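You operate a simulated robot arm through the tools that you are given. There is no shell and no other tool. Be economical: measure what you need, move in short steps, check, and stop when the job is done.

Carry out the task below with a simulated robot arm. There is one attempt and no reset: what you move stays moved.

JOB
Switch the laptop off, shut its lid, switch off the dock and lay its lead's plug in the blue tray.
Fine: the dock goes off before the plug comes out.

It is judged by the outcome, as a careful person would: the job done as asked, and still so three seconds after it is handed in. It fails if anything else is knocked over, pushed out of place, dropped, spilled or broken. Lids that push on must go on centred and level and be pressed home; caps that screw on are set level and turned clockwise until they are tight.

ROBOT AND FRAMES
A 7-joint arm with a fingered hand, fixed in place. Base frame: the origin is at the foot of the arm, x ahead of it, y to its left, z up. Lengths are in m, angles in rad, forces in N, time in s.
Its first joint turns from -2.897 to 2.897 rad. Payload 4 kg.
The TCP is the grasp point between the finger pads, 0.03 m short of the fingertips. In the tool frame z runs along the fingers and y along their closing line. The gripper opens to 0.104 m. The gripper's body begins 0.035 m behind the TCP. The gripper is a hand of 4 fingers: y runs from the thumb to the fingers, the wrist lies at [-0.015, -0.113, -0.19] in the tool frame, and closing takes about 1.5 s.
Orientation is that of the tool frame in the base frame, as [roll, pitch, yaw] about the fixed x, y, z axes, in that order (R = Rz(yaw) Ry(pitch) Rx(roll)). With the fingers straight down and the wrist toward the robot, the tool's x, y and z point along [0, 1, 0], [1, 0, 0] and [0, 0, -1] of the base frame.

CONTROLS
- The arm moves only by the tool jog_arm. Its argument "commands" is a list of rows, each a list of 6 numbers: the shift along the tool's x, y, z in m, then the turn, a rotation vector about the tool's x, y, z in rad. In form: [[x, y, z, rx, ry, rz], ...]. A call has 1 to 8 rows; each row is the pose to reach, as a shift and turn from the pose commanded when the call began, along the tool's axes at that moment. "jaw" is the closure, from 0 (fully open) to 1 (shut), set as the call begins (left out, the last holds). Rows are played at 5 a second. More than 0.05 m and 0.15 rad between two rows, or a gripper value outside its range, and nothing of the call is played. Where a pose cannot be reached the arm comes as near as it can. A force on the tool above 40 N (or 10 N above the force at the start of the call, whichever is more), or a blocked arm, ends the call early, and 0.2 s more pass. The fingers move at their own pace (about 0.153 m/s each) and stop on an object; they squeeze with about 21 N. The grip force told is the motor's: it shows also when the fingers shut on nothing. Time passes only in rows, and 0.2 s behind the last, so rows that repeat a pose let the fingers close. The reply holds the time, the measured pose of the TCP, the force on the tool along the base axes, the opening and the grip force, in the units named above and with some noise, with the torque about the TCP (base axes, N m) and any sound that the robot's microphone picked up.
- Cameras (640 x 400 px; columns grow to the right, rows downward): "scene" is fixed at [0.2204, -0.6401, 1.3241]; the picture's right is [0.76, -0.65, 0.00], its down [-0.28, -0.33, -0.90] and it looks along [0.59, 0.68, -0.43] (base axes); focal length 290 px, centre (320, 200). "wrist" rides on the gripper at [0.061, -0.092, -0.13] in the tool frame; the picture's right is [-0.81, 0.27, -0.52], its down [-0.53, -0.71, 0.46] and it looks along [-0.24, 0.64, 0.72] (tool axes); focal length 275 px, centre (320, 200). There is no depth. A picture from a camera that has moved, and an enlarged one, comes with that camera's place and axes in the base frame and with its lens. The place of the scene camera against the robot may be out by one fixed shift of up to 0.012 m in any direction.
- grab_frame(camera): a new picture of that camera. The clock stands still meanwhile.
- set_fingers(index, middle, ring, thumb_bend, thumb_turn): sets how far each is bent, from 0 (flat) to 100 (curled in); at 30 the hand is open as for a grip, at 70 the pads meet at the TCP. One left out holds its place. A second passes; each finger stops where it meets its share of the squeeze, and holds until it gets a number again. A gripper value or a shape takes the hand back. It gives what a move gives, with no picture; readings hold the bend of each and the force on the fingers (four entries, about 0 where the hand has none), thumb and palm. thumb_turn goes from beside the hand (0) to across from the fingers (100), as for a grip.
- hand_shape(shape): the hand has 4 fingers and takes this shape, open, in about a second: jaw (thumb against the fingers, like two jaws); tri (thumb and two fingers); tip (a fingertip pinch); poke (one finger out to press); point (the index stretched); flat (the hand flat); cup (the hand cupped); fist (a fist). The gripper value then closes the fingers along that shape, each until it touches; the sizes above hold for jaw. It gives what a move gives, with no picture.
- inspect(camera, box): a new picture of the part [left, top, right, bottom] of that camera's present view, enlarged. The clock stands still meanwhile.
- close_job(): hands the job in; it is judged then, once.

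Go step by step. Nothing tells you positions but the pictures and the camera data: compare them with the known pose of the tool, close in by small moves and look again before you grip or let go. The budget is 120 turns and 68 pictures, counting those below and the enlarged ones. Unless the task says otherwise, let go and move clear before handing in, and close with one line.

The tools are called after ">>>" as name(argument=value, ...) on one line, values as JSON. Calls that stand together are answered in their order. jog_arm: Moves the arm, as the interface text tells. Its arguments: {"type":"object","properties":{"commands":{"type":"array"},"jaw":{"type":"number"}},"required":["commands"]} The other tools are called the same way: hand_shape (shape) gives the hand a shape; set_fingers (index, middle, ring, thumb_bend, thumb_turn) moves the fingers one by one; grab_frame (camera) takes a picture; inspect (camera, box) takes an enlarged picture of a part of a camera's view; close_job () hands the job in.

At the start:

```text
t: 0.0
ee_pos: [0.4212, -0.1806, 1.2287]
tool_rot: [-3.141, -0.001, 1.569]
force: [0.4, -0.6, 0.5]
ft_torque: [0.01, 0.0, -0.02]
gripper_width: 0.1035
grasp_force: 0.1
shape: jaw
bend: [30.0, 30.0, 30.0, 30.0, 98.0]
finger forces: [0.0, 0.0, 0.0, 0.0, 0.0, 0.0]
```

scene: 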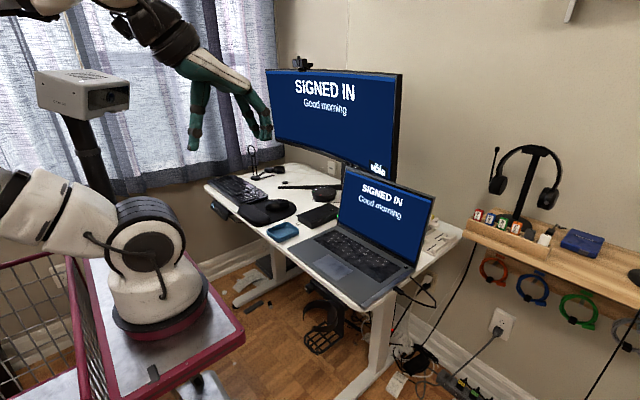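
wrist: 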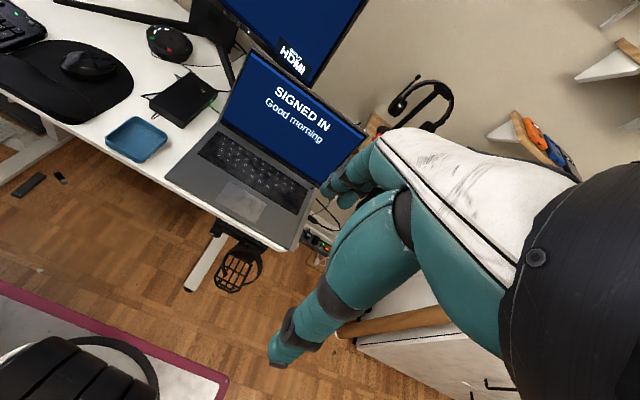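

I see a desk with a laptop (signed in), a monitor, a small black box (probably the dock), a blue tray. I'll look closer at the laptop and dock first.

>>> inspect(camera="scene", box=[200, 140, 360, 240])

>>> inspect(camera="scene", box=[290, 200, 450, 300])

>>> inspect(camera="wrist", box=[90, 10, 250, 110])

```text
4.00 times, centred on (280, 190) of scene
camera zoom: at [0.2204, -0.6401, 1.3241], right [0.76, -0.65, 0.0], down [-0.28, -0.33, -0.9], along [0.59, 0.68, -0.43], focal length 1158 px, centre (480, 240)
```

zoom: 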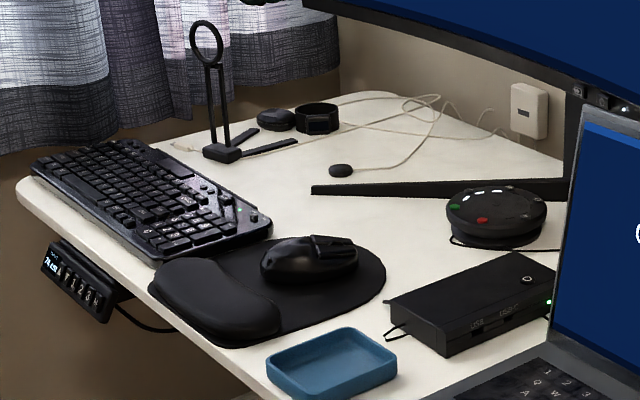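

```text
4.00 times, centred on (370, 250) of scene
camera zoom: at [0.2204, -0.6401, 1.3241], right [0.76, -0.65, 0.0], down [-0.28, -0.33, -0.9], along [0.59, 0.68, -0.43], focal length 1158 px, centre (120, 0)
```

zoom: 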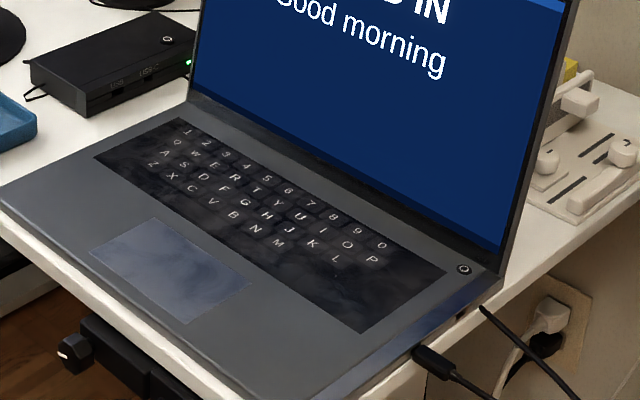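

```text
4.00 times, centred on (170, 60) of wrist
camera zoom: at [0.3286, -0.1192, 1.3584], right [0.27, -0.81, 0.52], down [-0.71, -0.53, -0.46], along [0.64, -0.24, -0.72], focal length 1101 px, centre (920, 760)
```

zoom: 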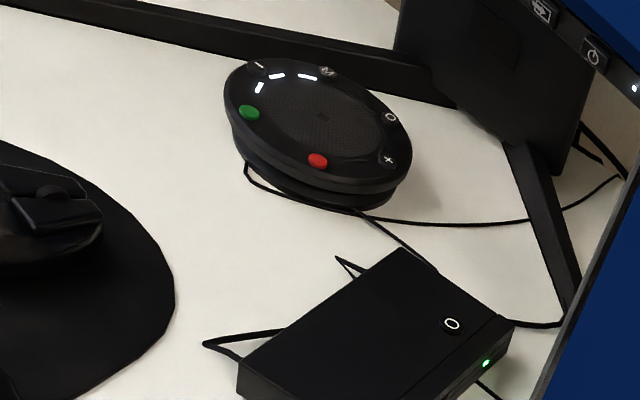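

The dock is the black box with a power button and green LED; the laptop's power button is at the right top of its keyboard. Now I need to trace which lead belongs to the dock.

>>> inspect(camera="scene", box=[370, 260, 490, 400])

>>> inspect(camera="wrist", box=[130, 60, 250, 135])

>>> inspect(camera="wrist", box=[270, 150, 390, 260])

```text
2.86 times, centred on (430, 330) of scene
camera zoom: at [0.2204, -0.6401, 1.3241], right [0.76, -0.65, 0.0], down [-0.28, -0.33, -0.9], along [0.59, 0.68, -0.43], focal length 827 px, centre (6, -171)
```

zoom: 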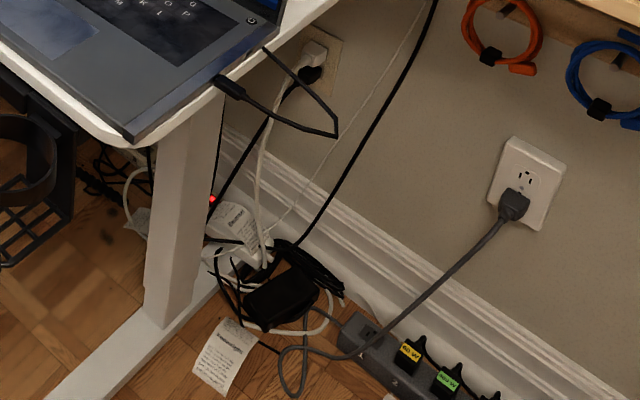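

```text
5.33 times, centred on (190, 98) of wrist
camera zoom: at [0.3286, -0.1192, 1.3584], right [0.27, -0.81, 0.52], down [-0.71, -0.53, -0.46], along [0.64, -0.24, -0.72], focal length 1468 px, centre (1013, 747)
```

zoom: 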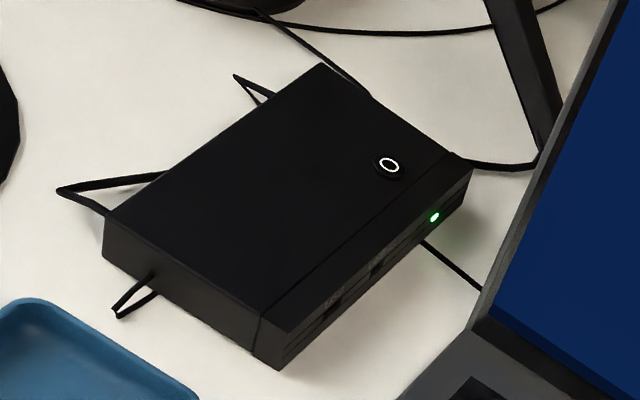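

```text
3.64 times, centred on (330, 205) of wrist
camera zoom: at [0.3286, -0.1192, 1.3584], right [0.27, -0.81, 0.52], down [-0.71, -0.53, -0.46], along [0.64, -0.24, -0.72], focal length 1001 px, centre (284, 182)
```

zoom: 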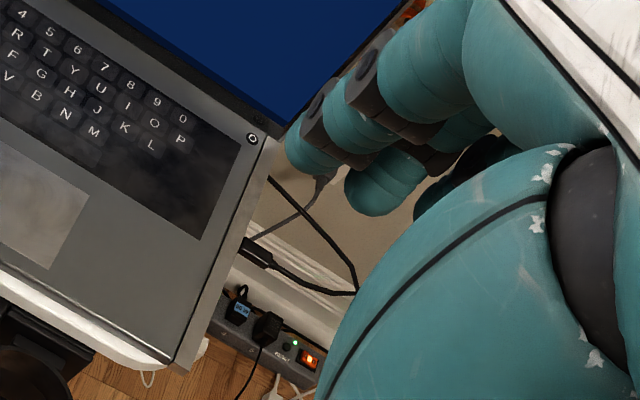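

Triangulating: laptop power button ≈ (0.880, -0.278, 0.762), dock button ≈ (0.945, 0.121, 0.778), laptop base x 0.675–0.90, y -0.30–0.04, tray ≈ (0.73, 0.16). The dock's lead seems to run behind the laptop to its right-hand port. I'll set a poking finger and look at it.

>>> hand_shape(shape="poke")

>>> jog_arm(commands=[[0, 0.05, 0, 0, 0, 0], [0, 0.1, 0, 0, 0, 0], [-0.02, 0.15, 0.03, 0, 0, 0], [-0.04, 0.2, 0.06, 0, 0, 0], [-0.06, 0.25, 0.09, 0, 0, 0], [-0.08, 0.28, 0.12, 0, 0, 0]])

>>> grab_frame(camera="scene")

>>> grab_frame(camera="wrist")

```text
t: 0.9
ee_pos: [0.4205, -0.1816, 1.2281]
tool_rot: [-3.14, 0.001, 1.572]
force: [-1.0, 1.1, 0.5]
ft_torque: [0.01, 0.0, 0.0]
gripper_width: 0.0002
grasp_force: 0.0
shape: poke
bend: [70.0, 70.0, 99.0, 100.0, 100.0]
finger forces: [0.0, 0.1, 0.0, 0.1, 0.0, 0.0]
```

```text
refused: row 3 steps farther than a row can; nothing moved
```

```text
59 pictures are left
```

scene: 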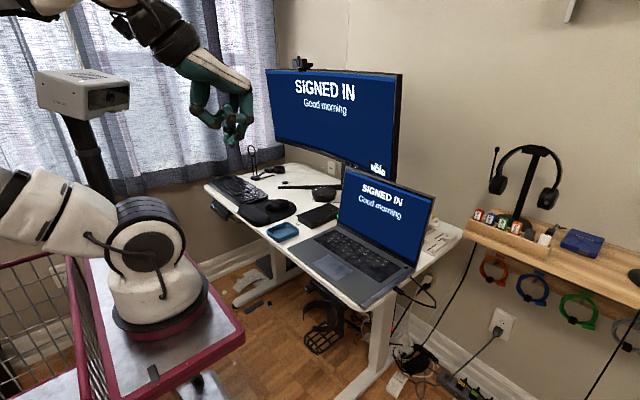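

```text
58 pictures are left
camera wrist: at [0.3286, -0.1192, 1.3584], right [0.27, -0.81, 0.52], down [-0.71, -0.53, -0.46], along [0.64, -0.24, -0.72], focal length 275 px, centre (320, 200)
```

wrist: 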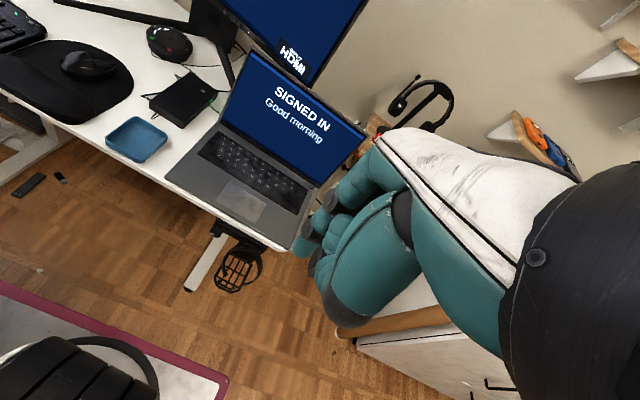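

The poke shape bends two fingers, and the knuckles would stand toward the lid. I'll try the "point" shape with the index stretched, and come nearer.

>>> hand_shape(shape="point")

>>> jog_arm(commands=[[-0.015, 0.033, 0.025, 0, 0, 0], [-0.03, 0.067, 0.05, 0, 0, 0], [-0.045, 0.1, 0.075, 0, 0, 0], [-0.06, 0.133, 0.1, 0, 0, 0], [-0.075, 0.167, 0.125, 0, 0, 0], [-0.09, 0.2, 0.15, 0, 0, 0]])

>>> inspect(camera="scene", box=[180, 20, 420, 220])

>>> grab_frame(camera="wrist")

```text
t: 1.8
ee_pos: [0.4205, -0.1808, 1.2283]
tool_rot: [-3.14, 0.0, 1.571]
force: [-0.1, -1.0, 0.4]
ft_torque: [0.0, -0.01, 0.0]
gripper_width: 0.0002
grasp_force: 0.1
shape: point
bend: [20.0, 100.0, 100.0, 98.0, 88.0]
finger forces: [0.0, 0.0, 0.1, 0.1, 0.1, 0.0]
```

```text
t: 3.2
ee_pos: [0.6193, -0.2721, 1.0768]
tool_rot: [-3.14, 0.002, 1.57]
force: [0.6, -0.1, -0.5]
ft_torque: [-0.02, -0.03, 0.0]
gripper_width: 0.0
grasp_force: 0.0
shape: point
bend: [20.0, 100.0, 100.0, 98.0, 88.0]
finger forces: [0.0, 0.1, 0.1, 0.0, 0.0, 0.1]
```

```text
2.00 times, centred on (300, 120) of scene
camera zoom: at [0.2204, -0.6401, 1.3241], right [0.76, -0.65, 0.0], down [-0.28, -0.33, -0.9], along [0.59, 0.68, -0.43], focal length 579 px, centre (360, 360)
```

zoom: 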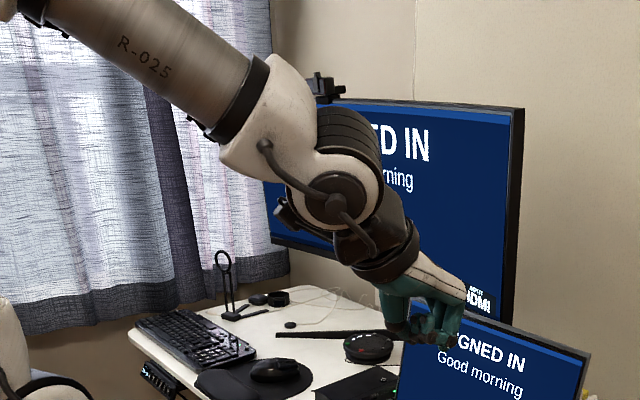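

```text
56 pictures are left
camera wrist: at [0.5284, -0.2104, 1.2078], right [0.27, -0.81, 0.52], down [-0.71, -0.53, -0.45], along [0.64, -0.24, -0.72], focal length 275 px, centre (320, 200)
```

wrist: 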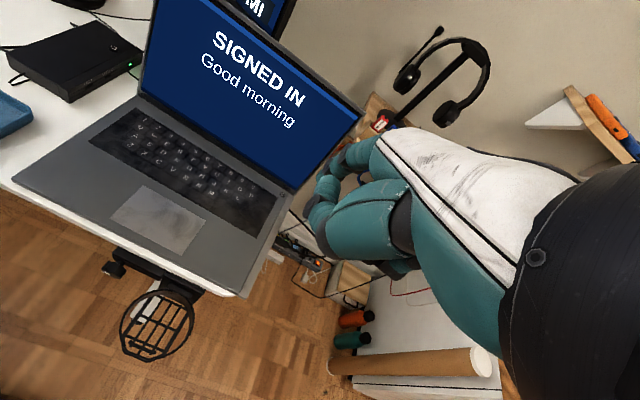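

I'll zoom on the hand from the scene camera to locate the stretched index tip.

>>> inspect(camera="scene", box=[340, 140, 440, 205])

>>> inspect(camera="wrist", box=[280, 110, 440, 290])

```text
6.15 times, centred on (390, 172) of scene
camera zoom: at [0.2204, -0.6401, 1.3241], right [0.76, -0.65, 0.0], down [-0.28, -0.33, -0.9], along [0.59, 0.68, -0.43], focal length 1782 px, centre (-111, 369)
```

zoom: 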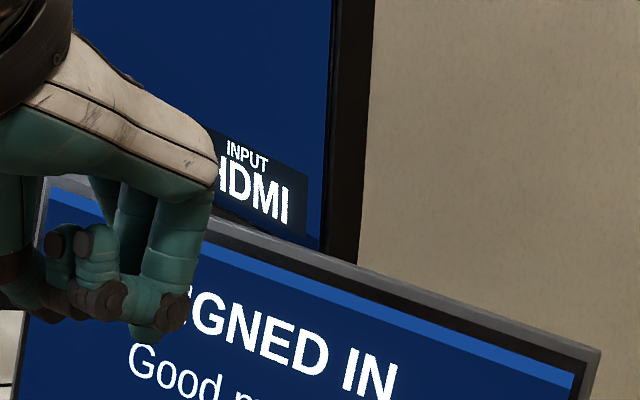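

```text
2.22 times, centred on (360, 200) of wrist
camera zoom: at [0.5284, -0.2104, 1.2078], right [0.27, -0.81, 0.52], down [-0.71, -0.53, -0.45], along [0.64, -0.24, -0.72], focal length 612 px, centre (231, 200)
```

zoom: 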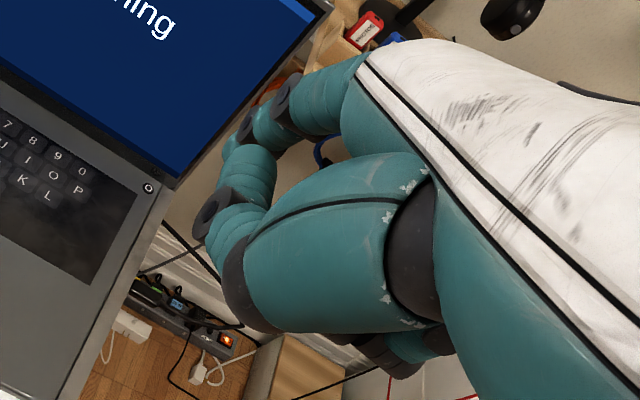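

The stretched finger can't be told apart well. I'll try the fingertip pinch, whose tip lies on the TCP line, and look again.

>>> hand_shape(shape="tip")

>>> jog_arm(commands=[[0, 0, 0, -0.14, 0, 0], [0, 0, 0, -0.28, 0, 0], [0, 0, 0, -0.4, 0, 0], [0, 0, 0, -0.4, 0, 0], [0, 0, 0, -0.4, 0, 0], [0, 0, 0, -0.4, 0, 0], [0, 0, 0, -0.4, 0, 0]], jaw=1)

>>> inspect(camera="scene", box=[310, 130, 430, 210])

>>> inspect(camera="wrist", box=[240, 110, 440, 290])

```text
t: 4.1
ee_pos: [0.6198, -0.2723, 1.0777]
tool_rot: [3.141, -0.001, 1.571]
force: [-0.5, -0.6, 0.0]
ft_torque: [0.02, 0.0, 0.0]
gripper_width: 0.104
grasp_force: 0.0
shape: tip
bend: [30.0, 98.0, 99.0, 30.0, 97.0]
finger forces: [0.0, 0.0, 0.0, 0.1, 0.0, 0.1]
```

```text
t: 5.7
ee_pos: [0.6223, -0.2744, 1.0802]
tool_rot: [2.744, -0.002, 1.57]
force: [-0.6, 0.2, 0.2]
ft_torque: [0.02, 0.01, 0.02]
gripper_width: 0.0002
grasp_force: 20.0
shape: tip
bend: [70.0, 100.0, 100.0, 46.0, 100.0]
finger forces: [0.0, 0.0, 0.0, 0.0, 0.0, 0.0]
out of reach, approached as far as the arm can: row 3, 4, 5, 6, 7
```

```text
5.00 times, centred on (370, 170) of scene
camera zoom: at [0.2204, -0.6401, 1.3241], right [0.76, -0.65, 0.0], down [-0.28, -0.33, -0.9], along [0.59, 0.68, -0.43], focal length 1448 px, centre (70, 350)
```

zoom: 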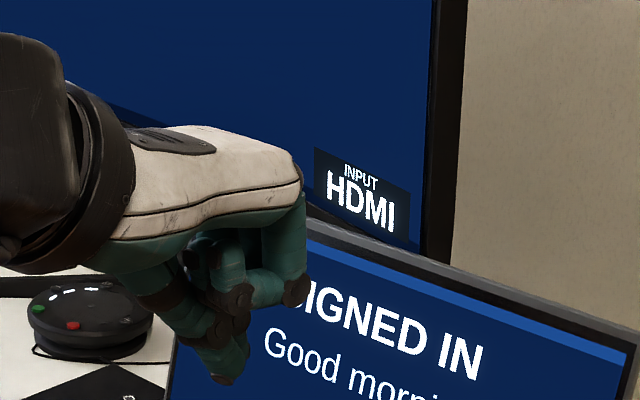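

```text
2.22 times, centred on (340, 200) of wrist
camera zoom: at [0.4871, -0.2126, 1.165], right [0.05, -0.81, 0.58], down [-0.48, -0.53, -0.7], along [0.88, -0.24, -0.42], focal length 612 px, centre (276, 200)
```

zoom: 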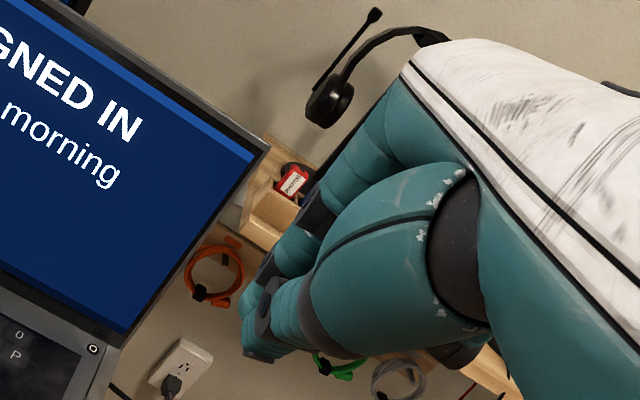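

The pinch tip sits on the TCP line, and the wrist views agree on the laptop button at (0.881, -0.279, 0.761). With the tool tilted 0.4 rad I'll hover about 4 cm above it.

>>> jog_arm(commands=[[0, 0.016, 0.041, 0, 0, 0], [-0.001, 0.033, 0.082, 0, 0, 0], [-0.002, 0.049, 0.123, 0, 0, 0], [-0.003, 0.065, 0.164, 0, 0, 0], [-0.003, 0.082, 0.204, 0, 0, 0], [-0.004, 0.098, 0.245, 0, 0, 0], [-0.005, 0.114, 0.286, 0, 0, 0], [-0.005, 0.131, 0.327, 0, 0, 0]])

>>> inspect(camera="scene", box=[350, 180, 470, 300])

>>> inspect(camera="wrist", box=[200, 140, 360, 300])

```text
t: 7.5
ee_pos: [0.8702, -0.2801, 0.8288]
tool_rot: [2.742, 0.0, 1.57]
force: [0.1, -0.1, 0.1]
ft_torque: [0.02, 0.0, 0.02]
gripper_width: 0.0
grasp_force: 20.8
shape: tip
bend: [70.0, 100.0, 100.0, 46.0, 100.0]
finger forces: [0.0, 0.0, 0.0, 0.1, 0.0, 0.0]
```

```text
3.33 times, centred on (410, 240) of scene
camera zoom: at [0.2204, -0.6401, 1.3241], right [0.76, -0.65, 0.0], down [-0.28, -0.33, -0.9], along [0.59, 0.68, -0.43], focal length 965 px, centre (20, 67)
```

zoom: 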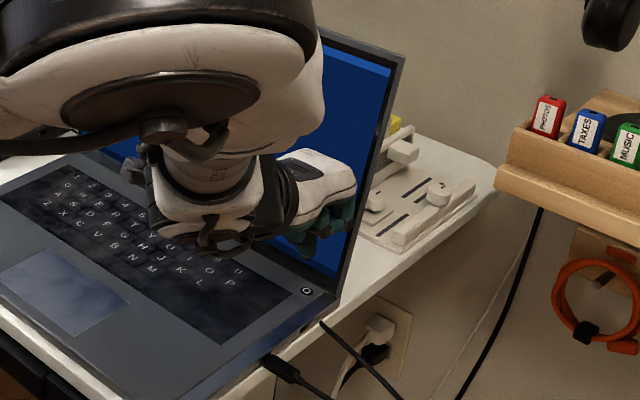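

```text
2.50 times, centred on (280, 220) of wrist
camera zoom: at [0.7349, -0.2174, 0.913], right [0.05, -0.81, 0.58], down [-0.48, -0.53, -0.7], along [0.88, -0.24, -0.42], focal length 688 px, centre (420, 150)
```

zoom: 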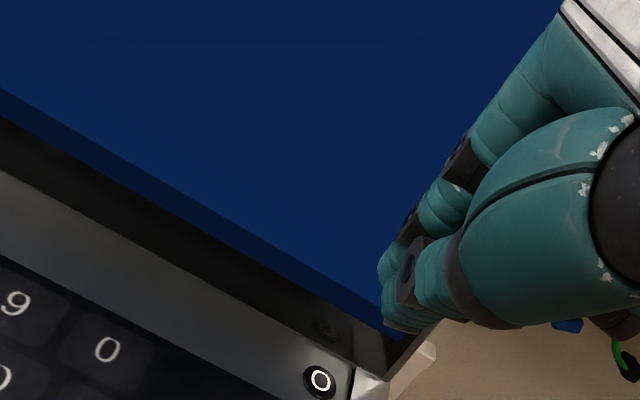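

The fingertip is above the button. Lowering straight down in small rows.

>>> jog_arm(commands=[[0, -0.006, 0.014, 0, 0, 0], [0, -0.0116, 0.0277, 0, 0, 0], [0, -0.0128, 0.0304, 0, 0, 0], [0, -0.0139, 0.0332, 0, 0, 0], [0, -0.0147, 0.035, 0, 0, 0], [0, -0.0155, 0.0369, 0, 0, 0]])

>>> inspect(camera="wrist", box=[200, 140, 360, 300])

```text
t: 8.9
ee_pos: [0.8705, -0.2791, 0.7899]
tool_rot: [2.741, 0.0, 1.571]
force: [-0.2, 0.0, -0.2]
ft_torque: [0.01, 0.01, -0.01]
gripper_width: 0.0
grasp_force: 20.9
shape: tip
bend: [70.0, 100.0, 100.0, 46.0, 100.0]
finger forces: [0.0, 0.1, 0.1, 0.1, 0.0, 0.0]
```

```text
2.50 times, centred on (280, 220) of wrist
camera zoom: at [0.7352, -0.2174, 0.874], right [0.05, -0.81, 0.58], down [-0.48, -0.53, -0.7], along [0.88, -0.24, -0.42], focal length 688 px, centre (420, 150)
```

zoom: 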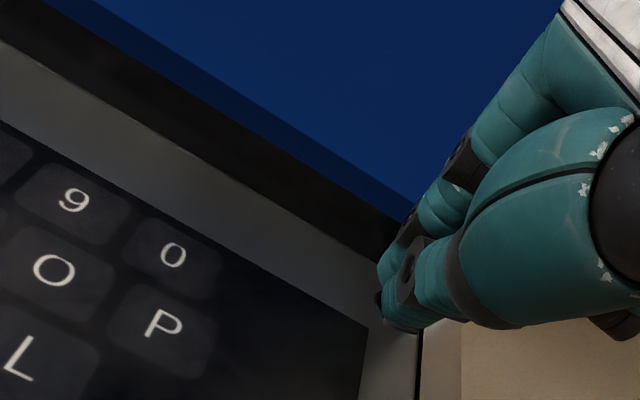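

Tip covers the button, no contact yet. I continue down gently.

>>> jog_arm(commands=[[0, -0.0006, 0.0014, 0, 0, 0], [0, -0.0012, 0.0028, 0, 0, 0], [0, -0.0017, 0.0042, 0, 0, 0], [0, -0.0023, 0.0055, 0, 0, 0]])

```text
t: 9.9
ee_pos: [0.87, -0.2779, 0.787]
tool_rot: [2.737, 0.001, 1.572]
force: [-14.8, 4.4, 32.8]
ft_torque: [0.1, 0.23, 0.01]
gripper_width: 0.0
grasp_force: 21.1
shape: tip
bend: [70.0, 100.0, 100.0, 47.0, 100.0]
finger forces: [0.0, 0.0, 0.0, 0.1, 54.4, 0.1]
```

Contact at 33 N, felt on the thumb, without a click heard. I'll check the screen.

>>> inspect(camera="scene", box=[260, 60, 480, 300])

>>> inspect(camera="wrist", box=[200, 140, 360, 300])

```text
1.67 times, centred on (370, 180) of scene
camera zoom: at [0.2204, -0.6401, 1.3241], right [0.76, -0.65, 0.0], down [-0.28, -0.33, -0.9], along [0.59, 0.68, -0.43], focal length 483 px, centre (237, 233)
```

zoom: 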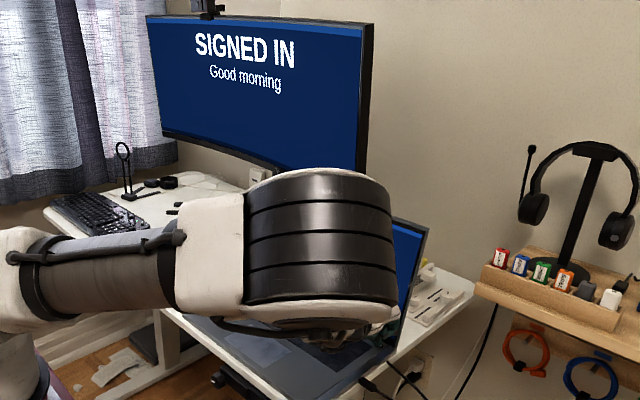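

```text
2.50 times, centred on (280, 220) of wrist
camera zoom: at [0.7341, -0.2166, 0.8704], right [0.05, -0.81, 0.58], down [-0.48, -0.53, -0.7], along [0.88, -0.24, -0.41], focal length 688 px, centre (420, 150)
```

zoom: 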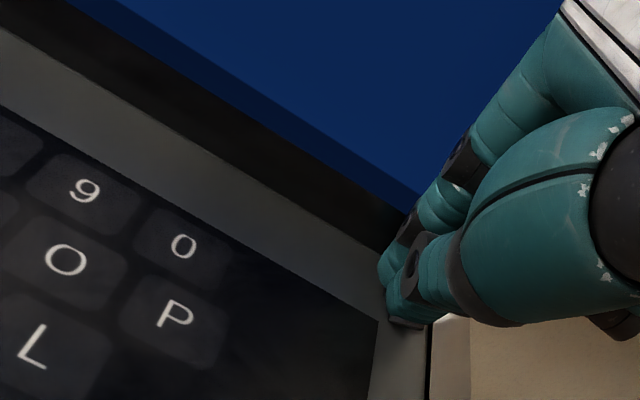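

The thumb's tip (lower side of the tilt) landed about 1 cm short of the button. I'll lift, shift 1 cm toward the hinge and press again.

>>> jog_arm(commands=[[0, 0.0046, -0.011, 0, 0, 0], [0, 0.0143, -0.007, 0, 0, 0], [0, 0.0143, -0.007, 0, 0, 0], [0, 0.0124, -0.0025, 0, 0, 0], [0, 0.0116, -0.0007, 0, 0, 0], [0, 0.0109, 0.0012, 0, 0, 0], [0, 0.0101, 0.003, 0, 0, 0]])

>>> inspect(camera="wrist", box=[200, 140, 360, 300])

```text
t: 11.5
ee_pos: [0.8813, -0.2791, 0.7861]
tool_rot: [2.738, 0.0, 1.571]
force: [-0.8, 2.3, 10.0]
ft_torque: [0.03, -0.14, -0.05]
gripper_width: 0.0
grasp_force: 21.1
shape: tip
bend: [70.0, 99.0, 100.0, 47.0, 100.0]
finger forces: [0.0, 2.2, 0.0, 0.0, 0.1, 0.0]
heard: click
```

```text
2.50 times, centred on (280, 220) of wrist
camera zoom: at [0.7459, -0.2169, 0.8703], right [0.05, -0.81, 0.58], down [-0.48, -0.53, -0.7], along [0.88, -0.24, -0.41], focal length 688 px, centre (420, 150)
```

zoom: 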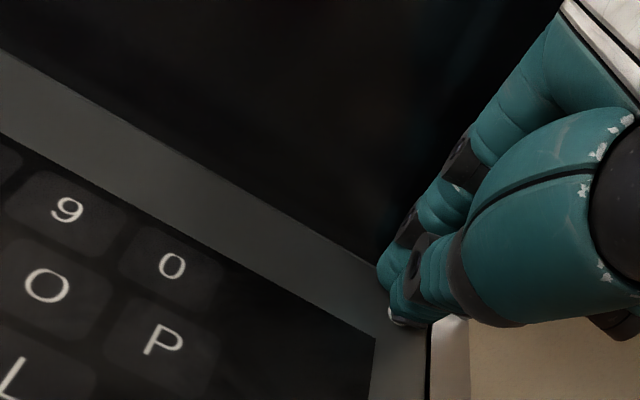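

Click heard and the screen went dark. Now I retreat up and back, straighten and look at the lid's top edge.

>>> jog_arm(commands=[[0, 0.0117, -0.0276, 0, 0, 0], [0, 0.0088, -0.0723, 0, 0, 0], [0, -0.0052, -0.1162, 0, 0, 0], [0, -0.0192, -0.1601, 0, 0, 0], [0.02, -0.0017, -0.2015, 0, 0, 0], [0.05, 0.0119, -0.2337, 0.13, 0, 0], [0.08, 0.0236, -0.2614, 0.26, 0, 0], [0.115, 0.0352, -0.289, 0.4, 0, 0]])

>>> grab_frame(camera="wrist")

>>> grab_frame(camera="scene")

```text
t: 13.3
ee_pos: [0.8013, -0.1664, 1.0642]
tool_rot: [-3.141, 0.001, 1.567]
force: [0.8, -0.6, 0.6]
ft_torque: [0.01, 0.05, 0.03]
gripper_width: 0.0
grasp_force: 21.0
shape: tip
bend: [70.0, 100.0, 100.0, 47.0, 100.0]
finger forces: [0.0, 0.1, 0.0, 0.0, 0.1, 0.0]
```

```text
45 pictures are left
camera wrist: at [0.7098, -0.1042, 1.1953], right [0.27, -0.81, 0.52], down [-0.72, -0.53, -0.45], along [0.64, -0.25, -0.72], focal length 275 px, centre (320, 200)
```

wrist: 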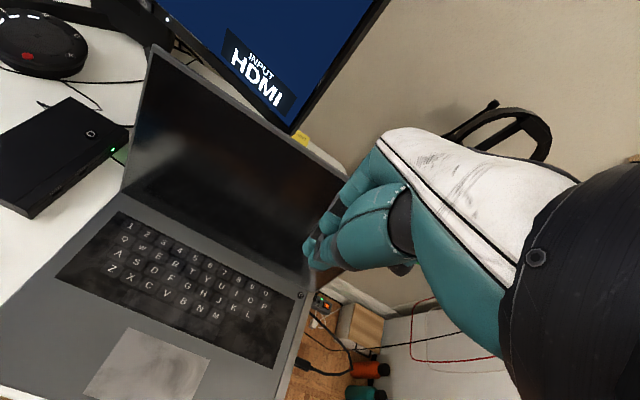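

```text
44 pictures are left
```

scene: 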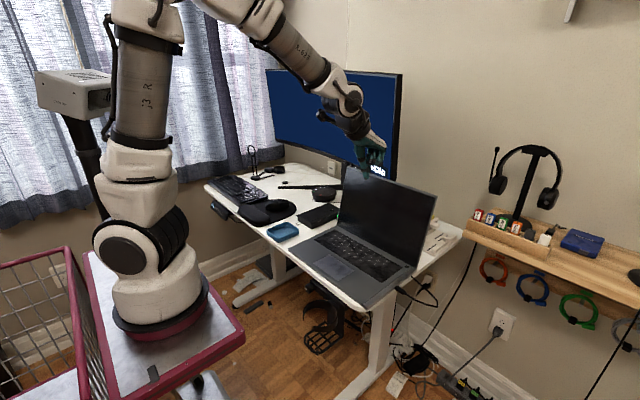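

The laptop is off. The monitor's lower right corner sits just behind the lid at y ≈ -0.12, so I'll hook the lid near y ≈ -0.22. I'll close the hand as a jaw and hover just behind the lid's top edge (x ≈ 0.94, z ≈ 0.985).

>>> hand_shape(shape="jaw")

>>> jog_arm(commands=[[-0.03, 0, 0, 0, 0, 0], [-0.06, 0, 0, 0, 0, 0], [-0.06, 0.04, 0, 0, 0, 0], [-0.06, 0.08, 0, 0, 0, 0], [-0.06, 0.12, 0, 0, 0, 0], [-0.06, 0.15, 0, 0, 0, 0], [-0.06, 0.176, 0, 0, 0, 0], [-0.06, 0.176, 0, 0, 0, 0]], jaw=1)

>>> inspect(camera="scene", box=[320, 110, 460, 230])

>>> grab_frame(camera="wrist")

```text
t: 14.2
ee_pos: [0.8018, -0.1639, 1.0651]
tool_rot: [3.14, 0.0, 1.57]
force: [-0.5, -0.1, 0.3]
ft_torque: [-0.04, 0.0, 0.01]
gripper_width: 0.1035
grasp_force: 0.0
shape: jaw
bend: [30.0, 30.0, 30.0, 30.0, 98.0]
finger forces: [0.0, 0.1, 0.0, 0.0, 0.1, 0.1]
```

```text
t: 16.0
ee_pos: [0.9759, -0.2247, 1.0648]
tool_rot: [3.141, 0.0, 1.571]
force: [0.1, 0.2, -0.6]
ft_torque: [-0.03, 0.03, 0.05]
gripper_width: 0.0001
grasp_force: 21.2
shape: jaw
bend: [70.0, 70.0, 70.0, 45.0, 100.0]
finger forces: [0.1, 0.1, 0.0, 0.0, 0.0, 0.0]
```

```text
3.33 times, centred on (390, 170) of scene
camera zoom: at [0.2204, -0.6401, 1.3241], right [0.76, -0.65, 0.0], down [-0.28, -0.33, -0.9], along [0.59, 0.68, -0.43], focal length 965 px, centre (87, 300)
```

zoom: 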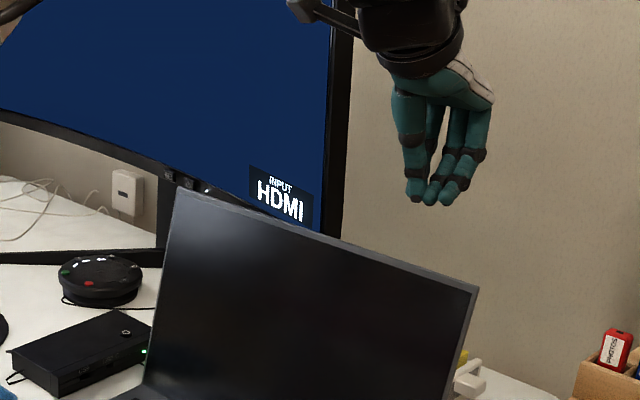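

```text
42 pictures are left
camera wrist: at [0.8846, -0.1623, 1.1954], right [0.27, -0.81, 0.52], down [-0.71, -0.53, -0.46], along [0.64, -0.24, -0.72], focal length 275 px, centre (320, 200)
```

wrist: 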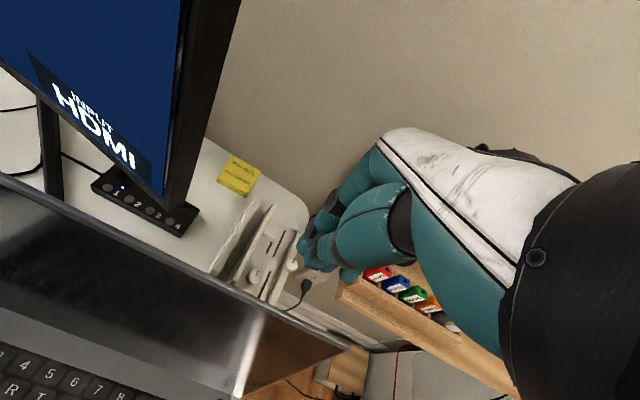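

Reached, with the fingers behind the lid's edge by about 2–3 cm. I descend behind the lid.

>>> jog_arm(commands=[[0, 0.003, 0.03, 0, 0, 0], [0, 0.004, 0.06, 0, 0, 0], [0, 0.004, 0.085, 0, 0, 0]])

>>> grab_frame(camera="wrist")

```text
t: 16.8
ee_pos: [0.9813, -0.2246, 0.979]
tool_rot: [-3.139, -0.001, 1.57]
force: [-1.1, -0.5, -0.2]
ft_torque: [-0.03, -0.01, 0.02]
gripper_width: 0.0
grasp_force: 20.7
shape: jaw
bend: [70.0, 70.0, 70.0, 45.0, 100.0]
finger forces: [0.1, 0.1, 0.0, 0.1, 0.0, 0.1]
```

```text
41 pictures are left
camera wrist: at [0.8886, -0.1628, 1.1094], right [0.27, -0.81, 0.52], down [-0.71, -0.53, -0.46], along [0.64, -0.24, -0.72], focal length 275 px, centre (320, 200)
```

wrist: 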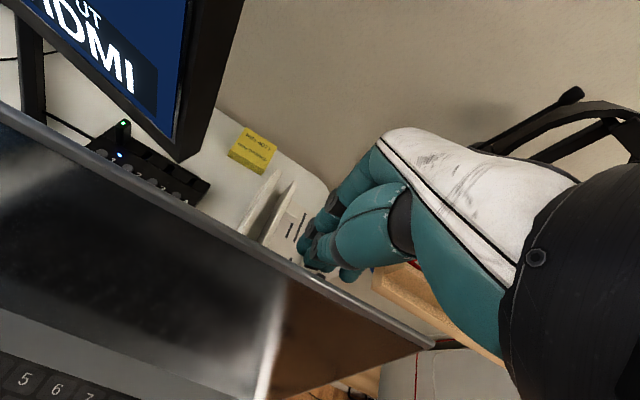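

Fingers are behind the lid. I'll pull it forward along its arc, to about 60°.

>>> jog_arm(commands=[[0, -0.02, 0, 0, 0, 0], [0, -0.045, 0, 0, 0, 0], [0, -0.07, 0, 0, 0, 0], [0, -0.095, 0.0, 0, 0, 0], [0, -0.12, 0.002, 0, 0, 0], [0, -0.146, 0.007, 0, 0, 0], [0, -0.171, 0.014, 0, 0, 0]])

>>> grab_frame(camera="scene")

```text
t: 18.4
ee_pos: [0.8099, -0.2232, 0.9668]
tool_rot: [-3.141, -0.001, 1.573]
force: [0.0, -0.3, 0.4]
ft_torque: [0.02, 0.01, -0.01]
gripper_width: 0.0
grasp_force: 21.1
shape: jaw
bend: [70.0, 70.0, 70.0, 46.0, 100.0]
finger forces: [0.0, 0.1, 0.0, 0.0, 0.0, 0.0]
```

```text
40 pictures are left
```

scene: 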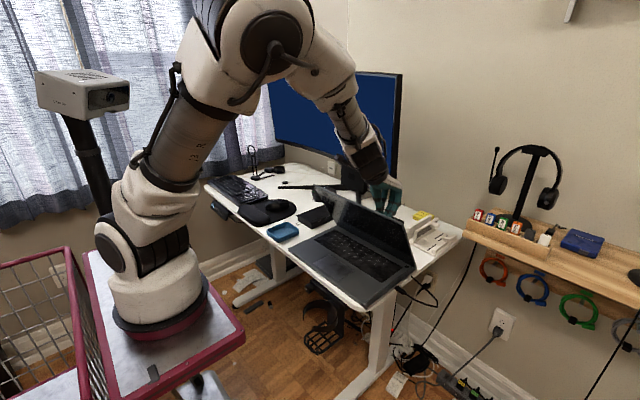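

The lid follows, at about 60°. Continuing down the arc.

>>> jog_arm(commands=[[0, -0.024, 0.015, 0, 0, 0], [0, -0.045, 0.033, 0, 0, 0], [0, -0.064, 0.054, 0, 0, 0], [0, -0.08, 0.076, 0, 0, 0], [0, -0.091, 0.1, 0, 0, 0], [0, -0.1, 0.124, 0, 0, 0], [0, -0.104, 0.14, 0, 0, 0]])

>>> inspect(camera="scene", box=[260, 160, 460, 320])

```text
t: 20.0
ee_pos: [0.7052, -0.223, 0.8269]
tool_rot: [-3.141, 0.0, 1.572]
force: [-0.6, 0.8, -0.1]
ft_torque: [0.02, 0.02, 0.01]
gripper_width: 0.0
grasp_force: 21.0
shape: jaw
bend: [70.0, 70.0, 70.0, 46.0, 100.0]
finger forces: [0.0, 0.0, 0.0, 0.1, 0.1, 0.0]
```

```text
2.50 times, centred on (360, 240) of scene
camera zoom: at [0.2204, -0.6401, 1.3241], right [0.76, -0.65, 0.0], down [-0.28, -0.33, -0.9], along [0.59, 0.68, -0.43], focal length 724 px, centre (220, 100)
```

zoom: 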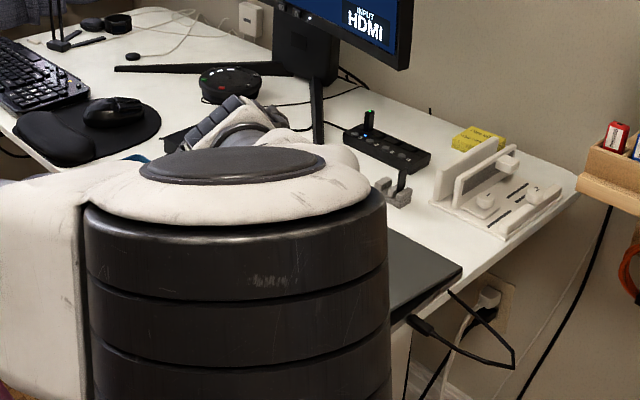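

The lid looks nearly shut. I press on down gently until it is home.

>>> jog_arm(commands=[[0, -0.001, 0.008, 0, 0, 0], [0, -0.001, 0.014, 0, 0, 0], [0, -0.001, 0.018, 0, 0, 0], [0, -0.001, 0.021, 0, 0, 0], [0, -0.001, 0.024, 0, 0, 0], [0, -0.001, 0.026, 0, 0, 0], [0, -0.001, 0.028, 0, 0, 0]])

```text
t: 21.6
ee_pos: [0.7043, -0.2248, 0.7982]
tool_rot: [3.142, 0.0, 1.572]
force: [0.4, -0.1, 0.5]
ft_torque: [0.0, -0.06, -0.01]
gripper_width: 0.0
grasp_force: 21.0
shape: jaw
bend: [70.0, 70.0, 70.0, 46.0, 100.0]
finger forces: [0.1, 0.1, 0.0, 0.0, 0.1, 0.1]
```

>>> jog_arm(commands=[[0, 0, 0.002, 0, 0, 0], [0, 0, 0.004, 0, 0, 0], [0, 0, 0.006, 0, 0, 0], [0, 0, 0.008, 0, 0, 0], [0, 0, 0.01, 0, 0, 0], [0, 0, 0.012, 0, 0, 0]])

>>> grab_frame(camera="wrist")

```text
t: 22.7
ee_pos: [0.7076, -0.224, 0.7937]
tool_rot: [3.132, 0.002, 1.573]
force: [-3.5, 0.0, 17.1]
ft_torque: [-0.02, 0.11, -0.01]
gripper_width: 0.0003
grasp_force: 20.8
shape: jaw
bend: [70.0, 70.0, 70.0, 46.0, 100.0]
finger forces: [0.1, 0.0, 0.0, 0.1, 0.0, 0.1]
stopped in row 5: the force on the tool passed its limit at 45 N (the readings are from after the stop); the commanded pose is now the measured one
```

```text
38 pictures are left
camera wrist: at [0.6135, -0.1622, 0.9221], right [0.27, -0.81, 0.52], down [-0.71, -0.53, -0.46], along [0.65, -0.24, -0.72], focal length 275 px, centre (320, 200)
```

wrist: 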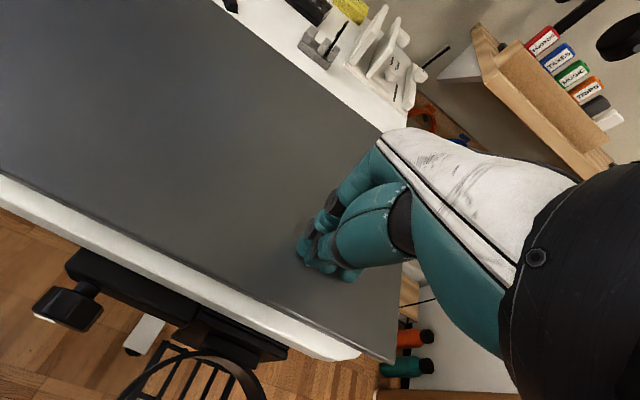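

The lid is home (firm stop at 45 N), flat. Next I lift off and travel toward the dock.

>>> jog_arm(commands=[[0, 0, -0.05, 0, 0, 0], [0.045, 0, -0.07, 0, 0, 0], [0.09, 0.01, -0.07, 0, 0, 0], [0.135, 0.02, -0.07, 0, 0, 0], [0.18, 0.03, -0.07, 0, 0, 0], [0.225, 0.04, -0.07, 0, 0, 0], [0.27, 0.05, -0.07, 0, 0, 0], [0.315, 0.06, -0.07, 0, 0, 0]])

>>> hand_shape(shape="tip")

>>> jog_arm(commands=[[0.015, 0, 0, -0.14, 0, 0], [0.03, 0.01, 0, -0.28, 0, 0], [0.03, 0.02, 0, -0.4, 0, 0], [0.03, 0.03, 0, -0.4, 0, 0], [0.03, 0.03, 0, -0.4, 0, 0], [0.03, 0.03, 0, -0.4, 0, 0]], jaw=1)

>>> grab_frame(camera="wrist")

>>> grab_frame(camera="scene")

```text
t: 24.5
ee_pos: [0.7652, 0.0907, 0.8623]
tool_rot: [3.135, 0.001, 1.568]
force: [0.4, -0.3, 0.3]
ft_torque: [0.0, 0.0, -0.02]
gripper_width: 0.0
grasp_force: 21.0
shape: jaw
bend: [70.0, 70.0, 70.0, 46.0, 100.0]
finger forces: [0.0, 0.0, 0.1, 0.0, 0.0, 0.0]
```

```text
t: 25.4
ee_pos: [0.7659, 0.0905, 0.8626]
tool_rot: [3.135, 0.001, 1.571]
force: [0.6, -0.1, -0.7]
ft_torque: [0.01, 0.03, 0.0]
gripper_width: 0.1037
grasp_force: 0.0
shape: tip
bend: [30.0, 98.0, 99.0, 30.0, 98.0]
finger forces: [0.0, 0.1, 0.1, 0.0, 0.0, 0.0]
```

```text
t: 26.8
ee_pos: [0.7952, 0.1204, 0.8617]
tool_rot: [2.733, 0.001, 1.57]
force: [-0.3, 0.1, 0.1]
ft_torque: [0.02, 0.02, -0.03]
gripper_width: 0.0
grasp_force: 20.4
shape: tip
bend: [70.0, 100.0, 100.0, 46.0, 100.0]
finger forces: [0.1, 0.1, 0.1, 0.0, 0.1, 0.0]
```

```text
37 pictures are left
camera wrist: at [0.6599, 0.1825, 0.9454], right [0.05, -0.81, 0.58], down [-0.47, -0.53, -0.7], along [0.88, -0.24, -0.41], focal length 275 px, centre (320, 200)
```

wrist: 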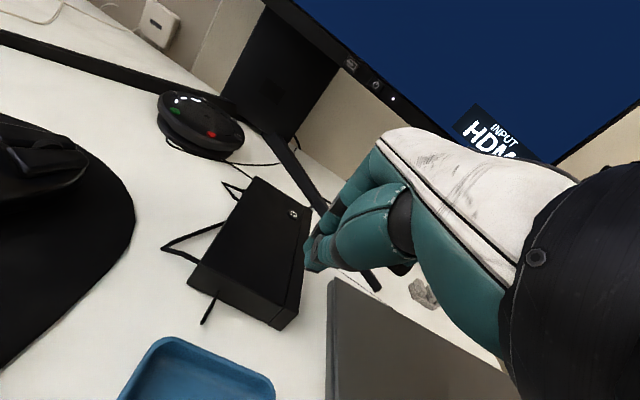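

```text
36 pictures are left
```

scene: 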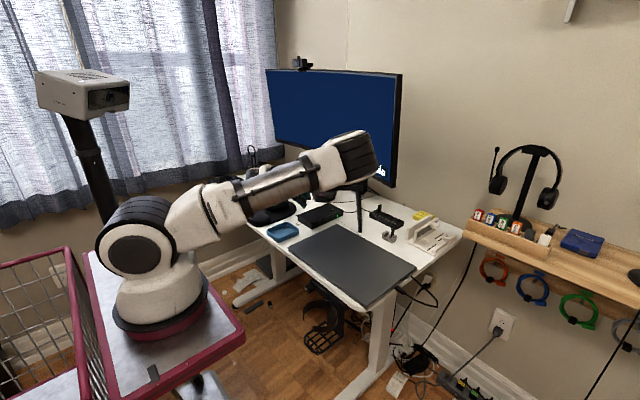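

Dock button confirmed at (0.945, 0.120, 0.778). I'll slide in to about 3 cm above it.

>>> jog_arm(commands=[[0, 0.0315, 0.0206, 0, 0, 0], [0, 0.063, 0.0412, 0, 0, 0], [0, 0.0944, 0.0618, 0, 0, 0], [0, 0.1258, 0.0824, 0, 0, 0]])

>>> inspect(camera="wrist", box=[200, 140, 360, 300])

>>> inspect(camera="scene", box=[260, 120, 420, 240])

```text
t: 27.8
ee_pos: [0.9433, 0.1199, 0.8347]
tool_rot: [2.735, 0.0, 1.574]
force: [-0.2, -0.4, 0.4]
ft_torque: [0.03, -0.02, -0.02]
gripper_width: 0.0
grasp_force: 21.0
shape: tip
bend: [70.0, 100.0, 100.0, 46.0, 100.0]
finger forces: [0.1, 0.1, 0.0, 0.0, 0.0, 0.0]
```

```text
2.50 times, centred on (280, 220) of wrist
camera zoom: at [0.8075, 0.1817, 0.918], right [0.05, -0.81, 0.58], down [-0.47, -0.53, -0.7], along [0.88, -0.24, -0.41], focal length 688 px, centre (420, 150)
```

zoom: 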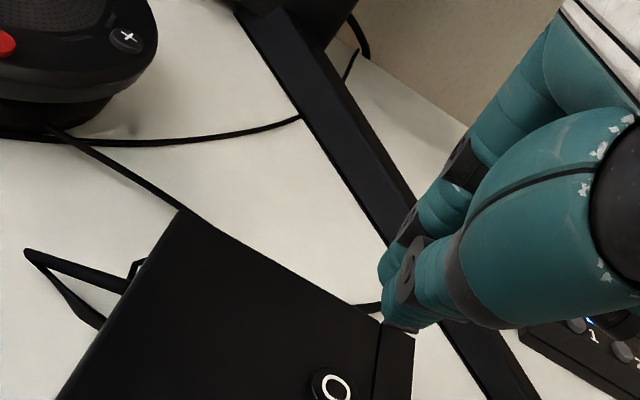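

```text
3.33 times, centred on (340, 180) of scene
camera zoom: at [0.2204, -0.6401, 1.3241], right [0.76, -0.65, 0.0], down [-0.28, -0.33, -0.9], along [0.59, 0.68, -0.43], focal length 965 px, centre (253, 267)
```

zoom: 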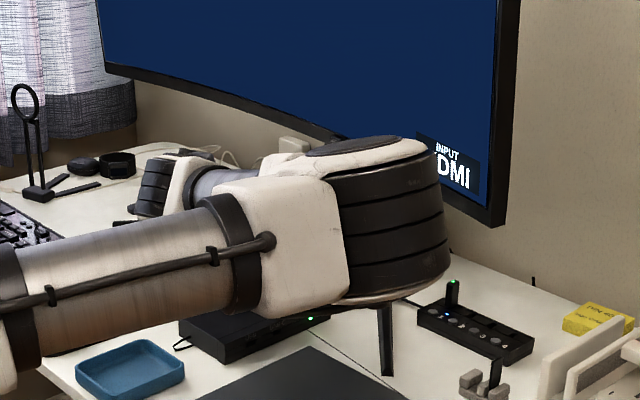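

Aligned over the dock button. Lowering to press, small rows at the end.

>>> jog_arm(commands=[[0, -0.0058, 0.0142, 0, 0, 0], [0, -0.0101, 0.0247, 0, 0, 0], [0, -0.0109, 0.0265, 0, 0, 0], [0, -0.0117, 0.0284, 0, 0, 0], [0, -0.0123, 0.0298, 0, 0, 0]])

```text
t: 29.0
ee_pos: [0.9447, 0.1211, 0.8047]
tool_rot: [2.731, 0.0, 1.574]
force: [-2.7, 0.9, 10.7]
ft_torque: [-0.01, 0.01, 0.02]
gripper_width: 0.0
grasp_force: 21.0
shape: tip
bend: [70.0, 100.0, 100.0, 47.0, 100.0]
finger forces: [0.0, 0.1, 0.1, 0.1, 0.1, 0.0]
heard: click
```

Click heard. I lift off and back away, then check the dock's light.

>>> jog_arm(commands=[[0, 0.0136, -0.0322, 0, 0, 0], [0, -0.028, -0.055, 0, 0, 0], [0, -0.065, -0.075, 0, 0, 0], [0, -0.1, -0.1, 0, 0, 0], [0, -0.12, -0.14, 0, 0, 0]])

>>> grab_frame(camera="wrist")

>>> inspect(camera="scene", box=[360, 220, 480, 310])

```text
t: 30.2
ee_pos: [0.7776, 0.1199, 0.8843]
tool_rot: [2.736, 0.002, 1.57]
force: [0.5, 0.3, -0.3]
ft_torque: [0.0, 0.03, -0.01]
gripper_width: 0.0
grasp_force: 21.3
shape: tip
bend: [70.0, 100.0, 100.0, 47.0, 100.0]
finger forces: [0.1, 0.1, 0.0, 0.0, 0.0, 0.0]
```

```text
33 pictures are left
camera wrist: at [0.6416, 0.1815, 0.9681], right [0.05, -0.81, 0.58], down [-0.47, -0.53, -0.7], along [0.88, -0.24, -0.41], focal length 275 px, centre (320, 200)
```

wrist: 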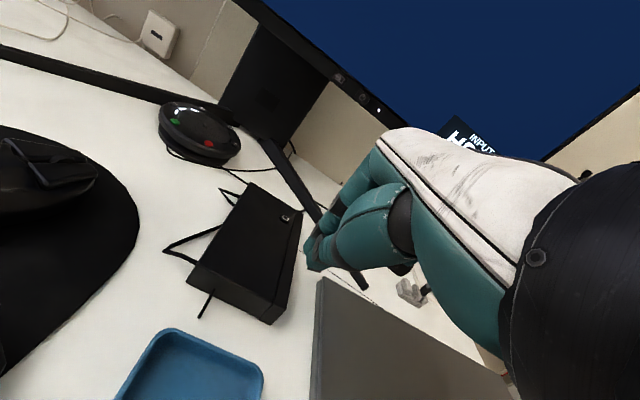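

```text
4.44 times, centred on (420, 265) of scene
camera zoom: at [0.2204, -0.6401, 1.3241], right [0.76, -0.65, 0.0], down [-0.28, -0.33, -0.9], along [0.59, 0.68, -0.43], focal length 1287 px, centre (-124, -89)
```

zoom: 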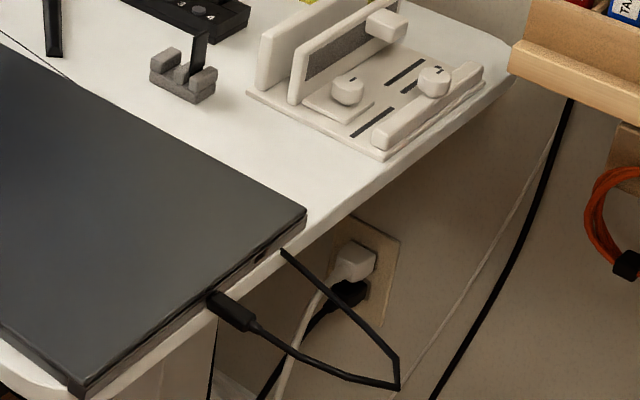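

Checking the dock's LED and the cable between dock and laptop closely.

>>> inspect(camera="wrist", box=[160, 170, 400, 330])

>>> inspect(camera="scene", box=[290, 190, 400, 260])

```text
2.50 times, centred on (280, 250) of wrist
camera zoom: at [0.6416, 0.1815, 0.9681], right [0.05, -0.81, 0.58], down [-0.47, -0.53, -0.7], along [0.88, -0.24, -0.41], focal length 688 px, centre (420, 75)
```

zoom: 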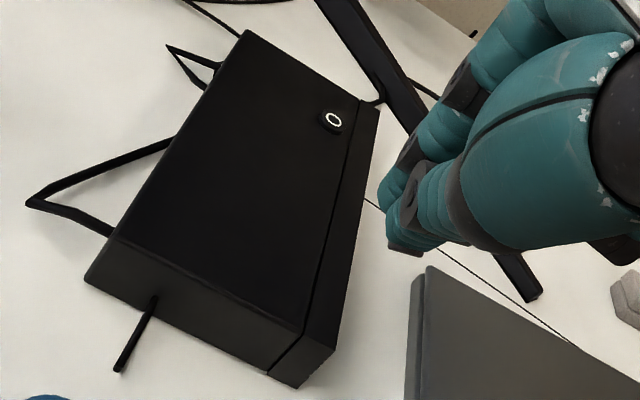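

```text
5.71 times, centred on (345, 225) of scene
camera zoom: at [0.2204, -0.6401, 1.3241], right [0.76, -0.65, 0.0], down [-0.28, -0.33, -0.9], along [0.59, 0.68, -0.43], focal length 1655 px, centre (177, 57)
```

zoom: 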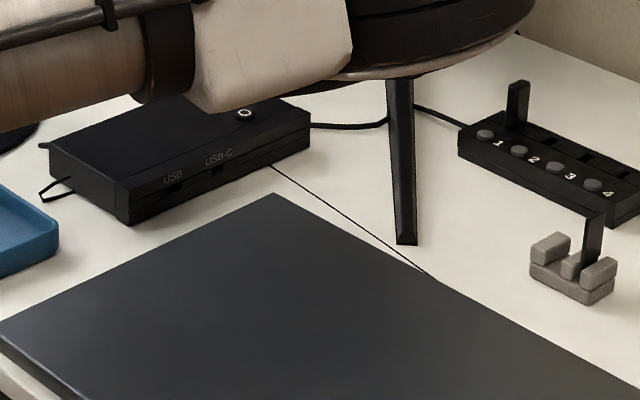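

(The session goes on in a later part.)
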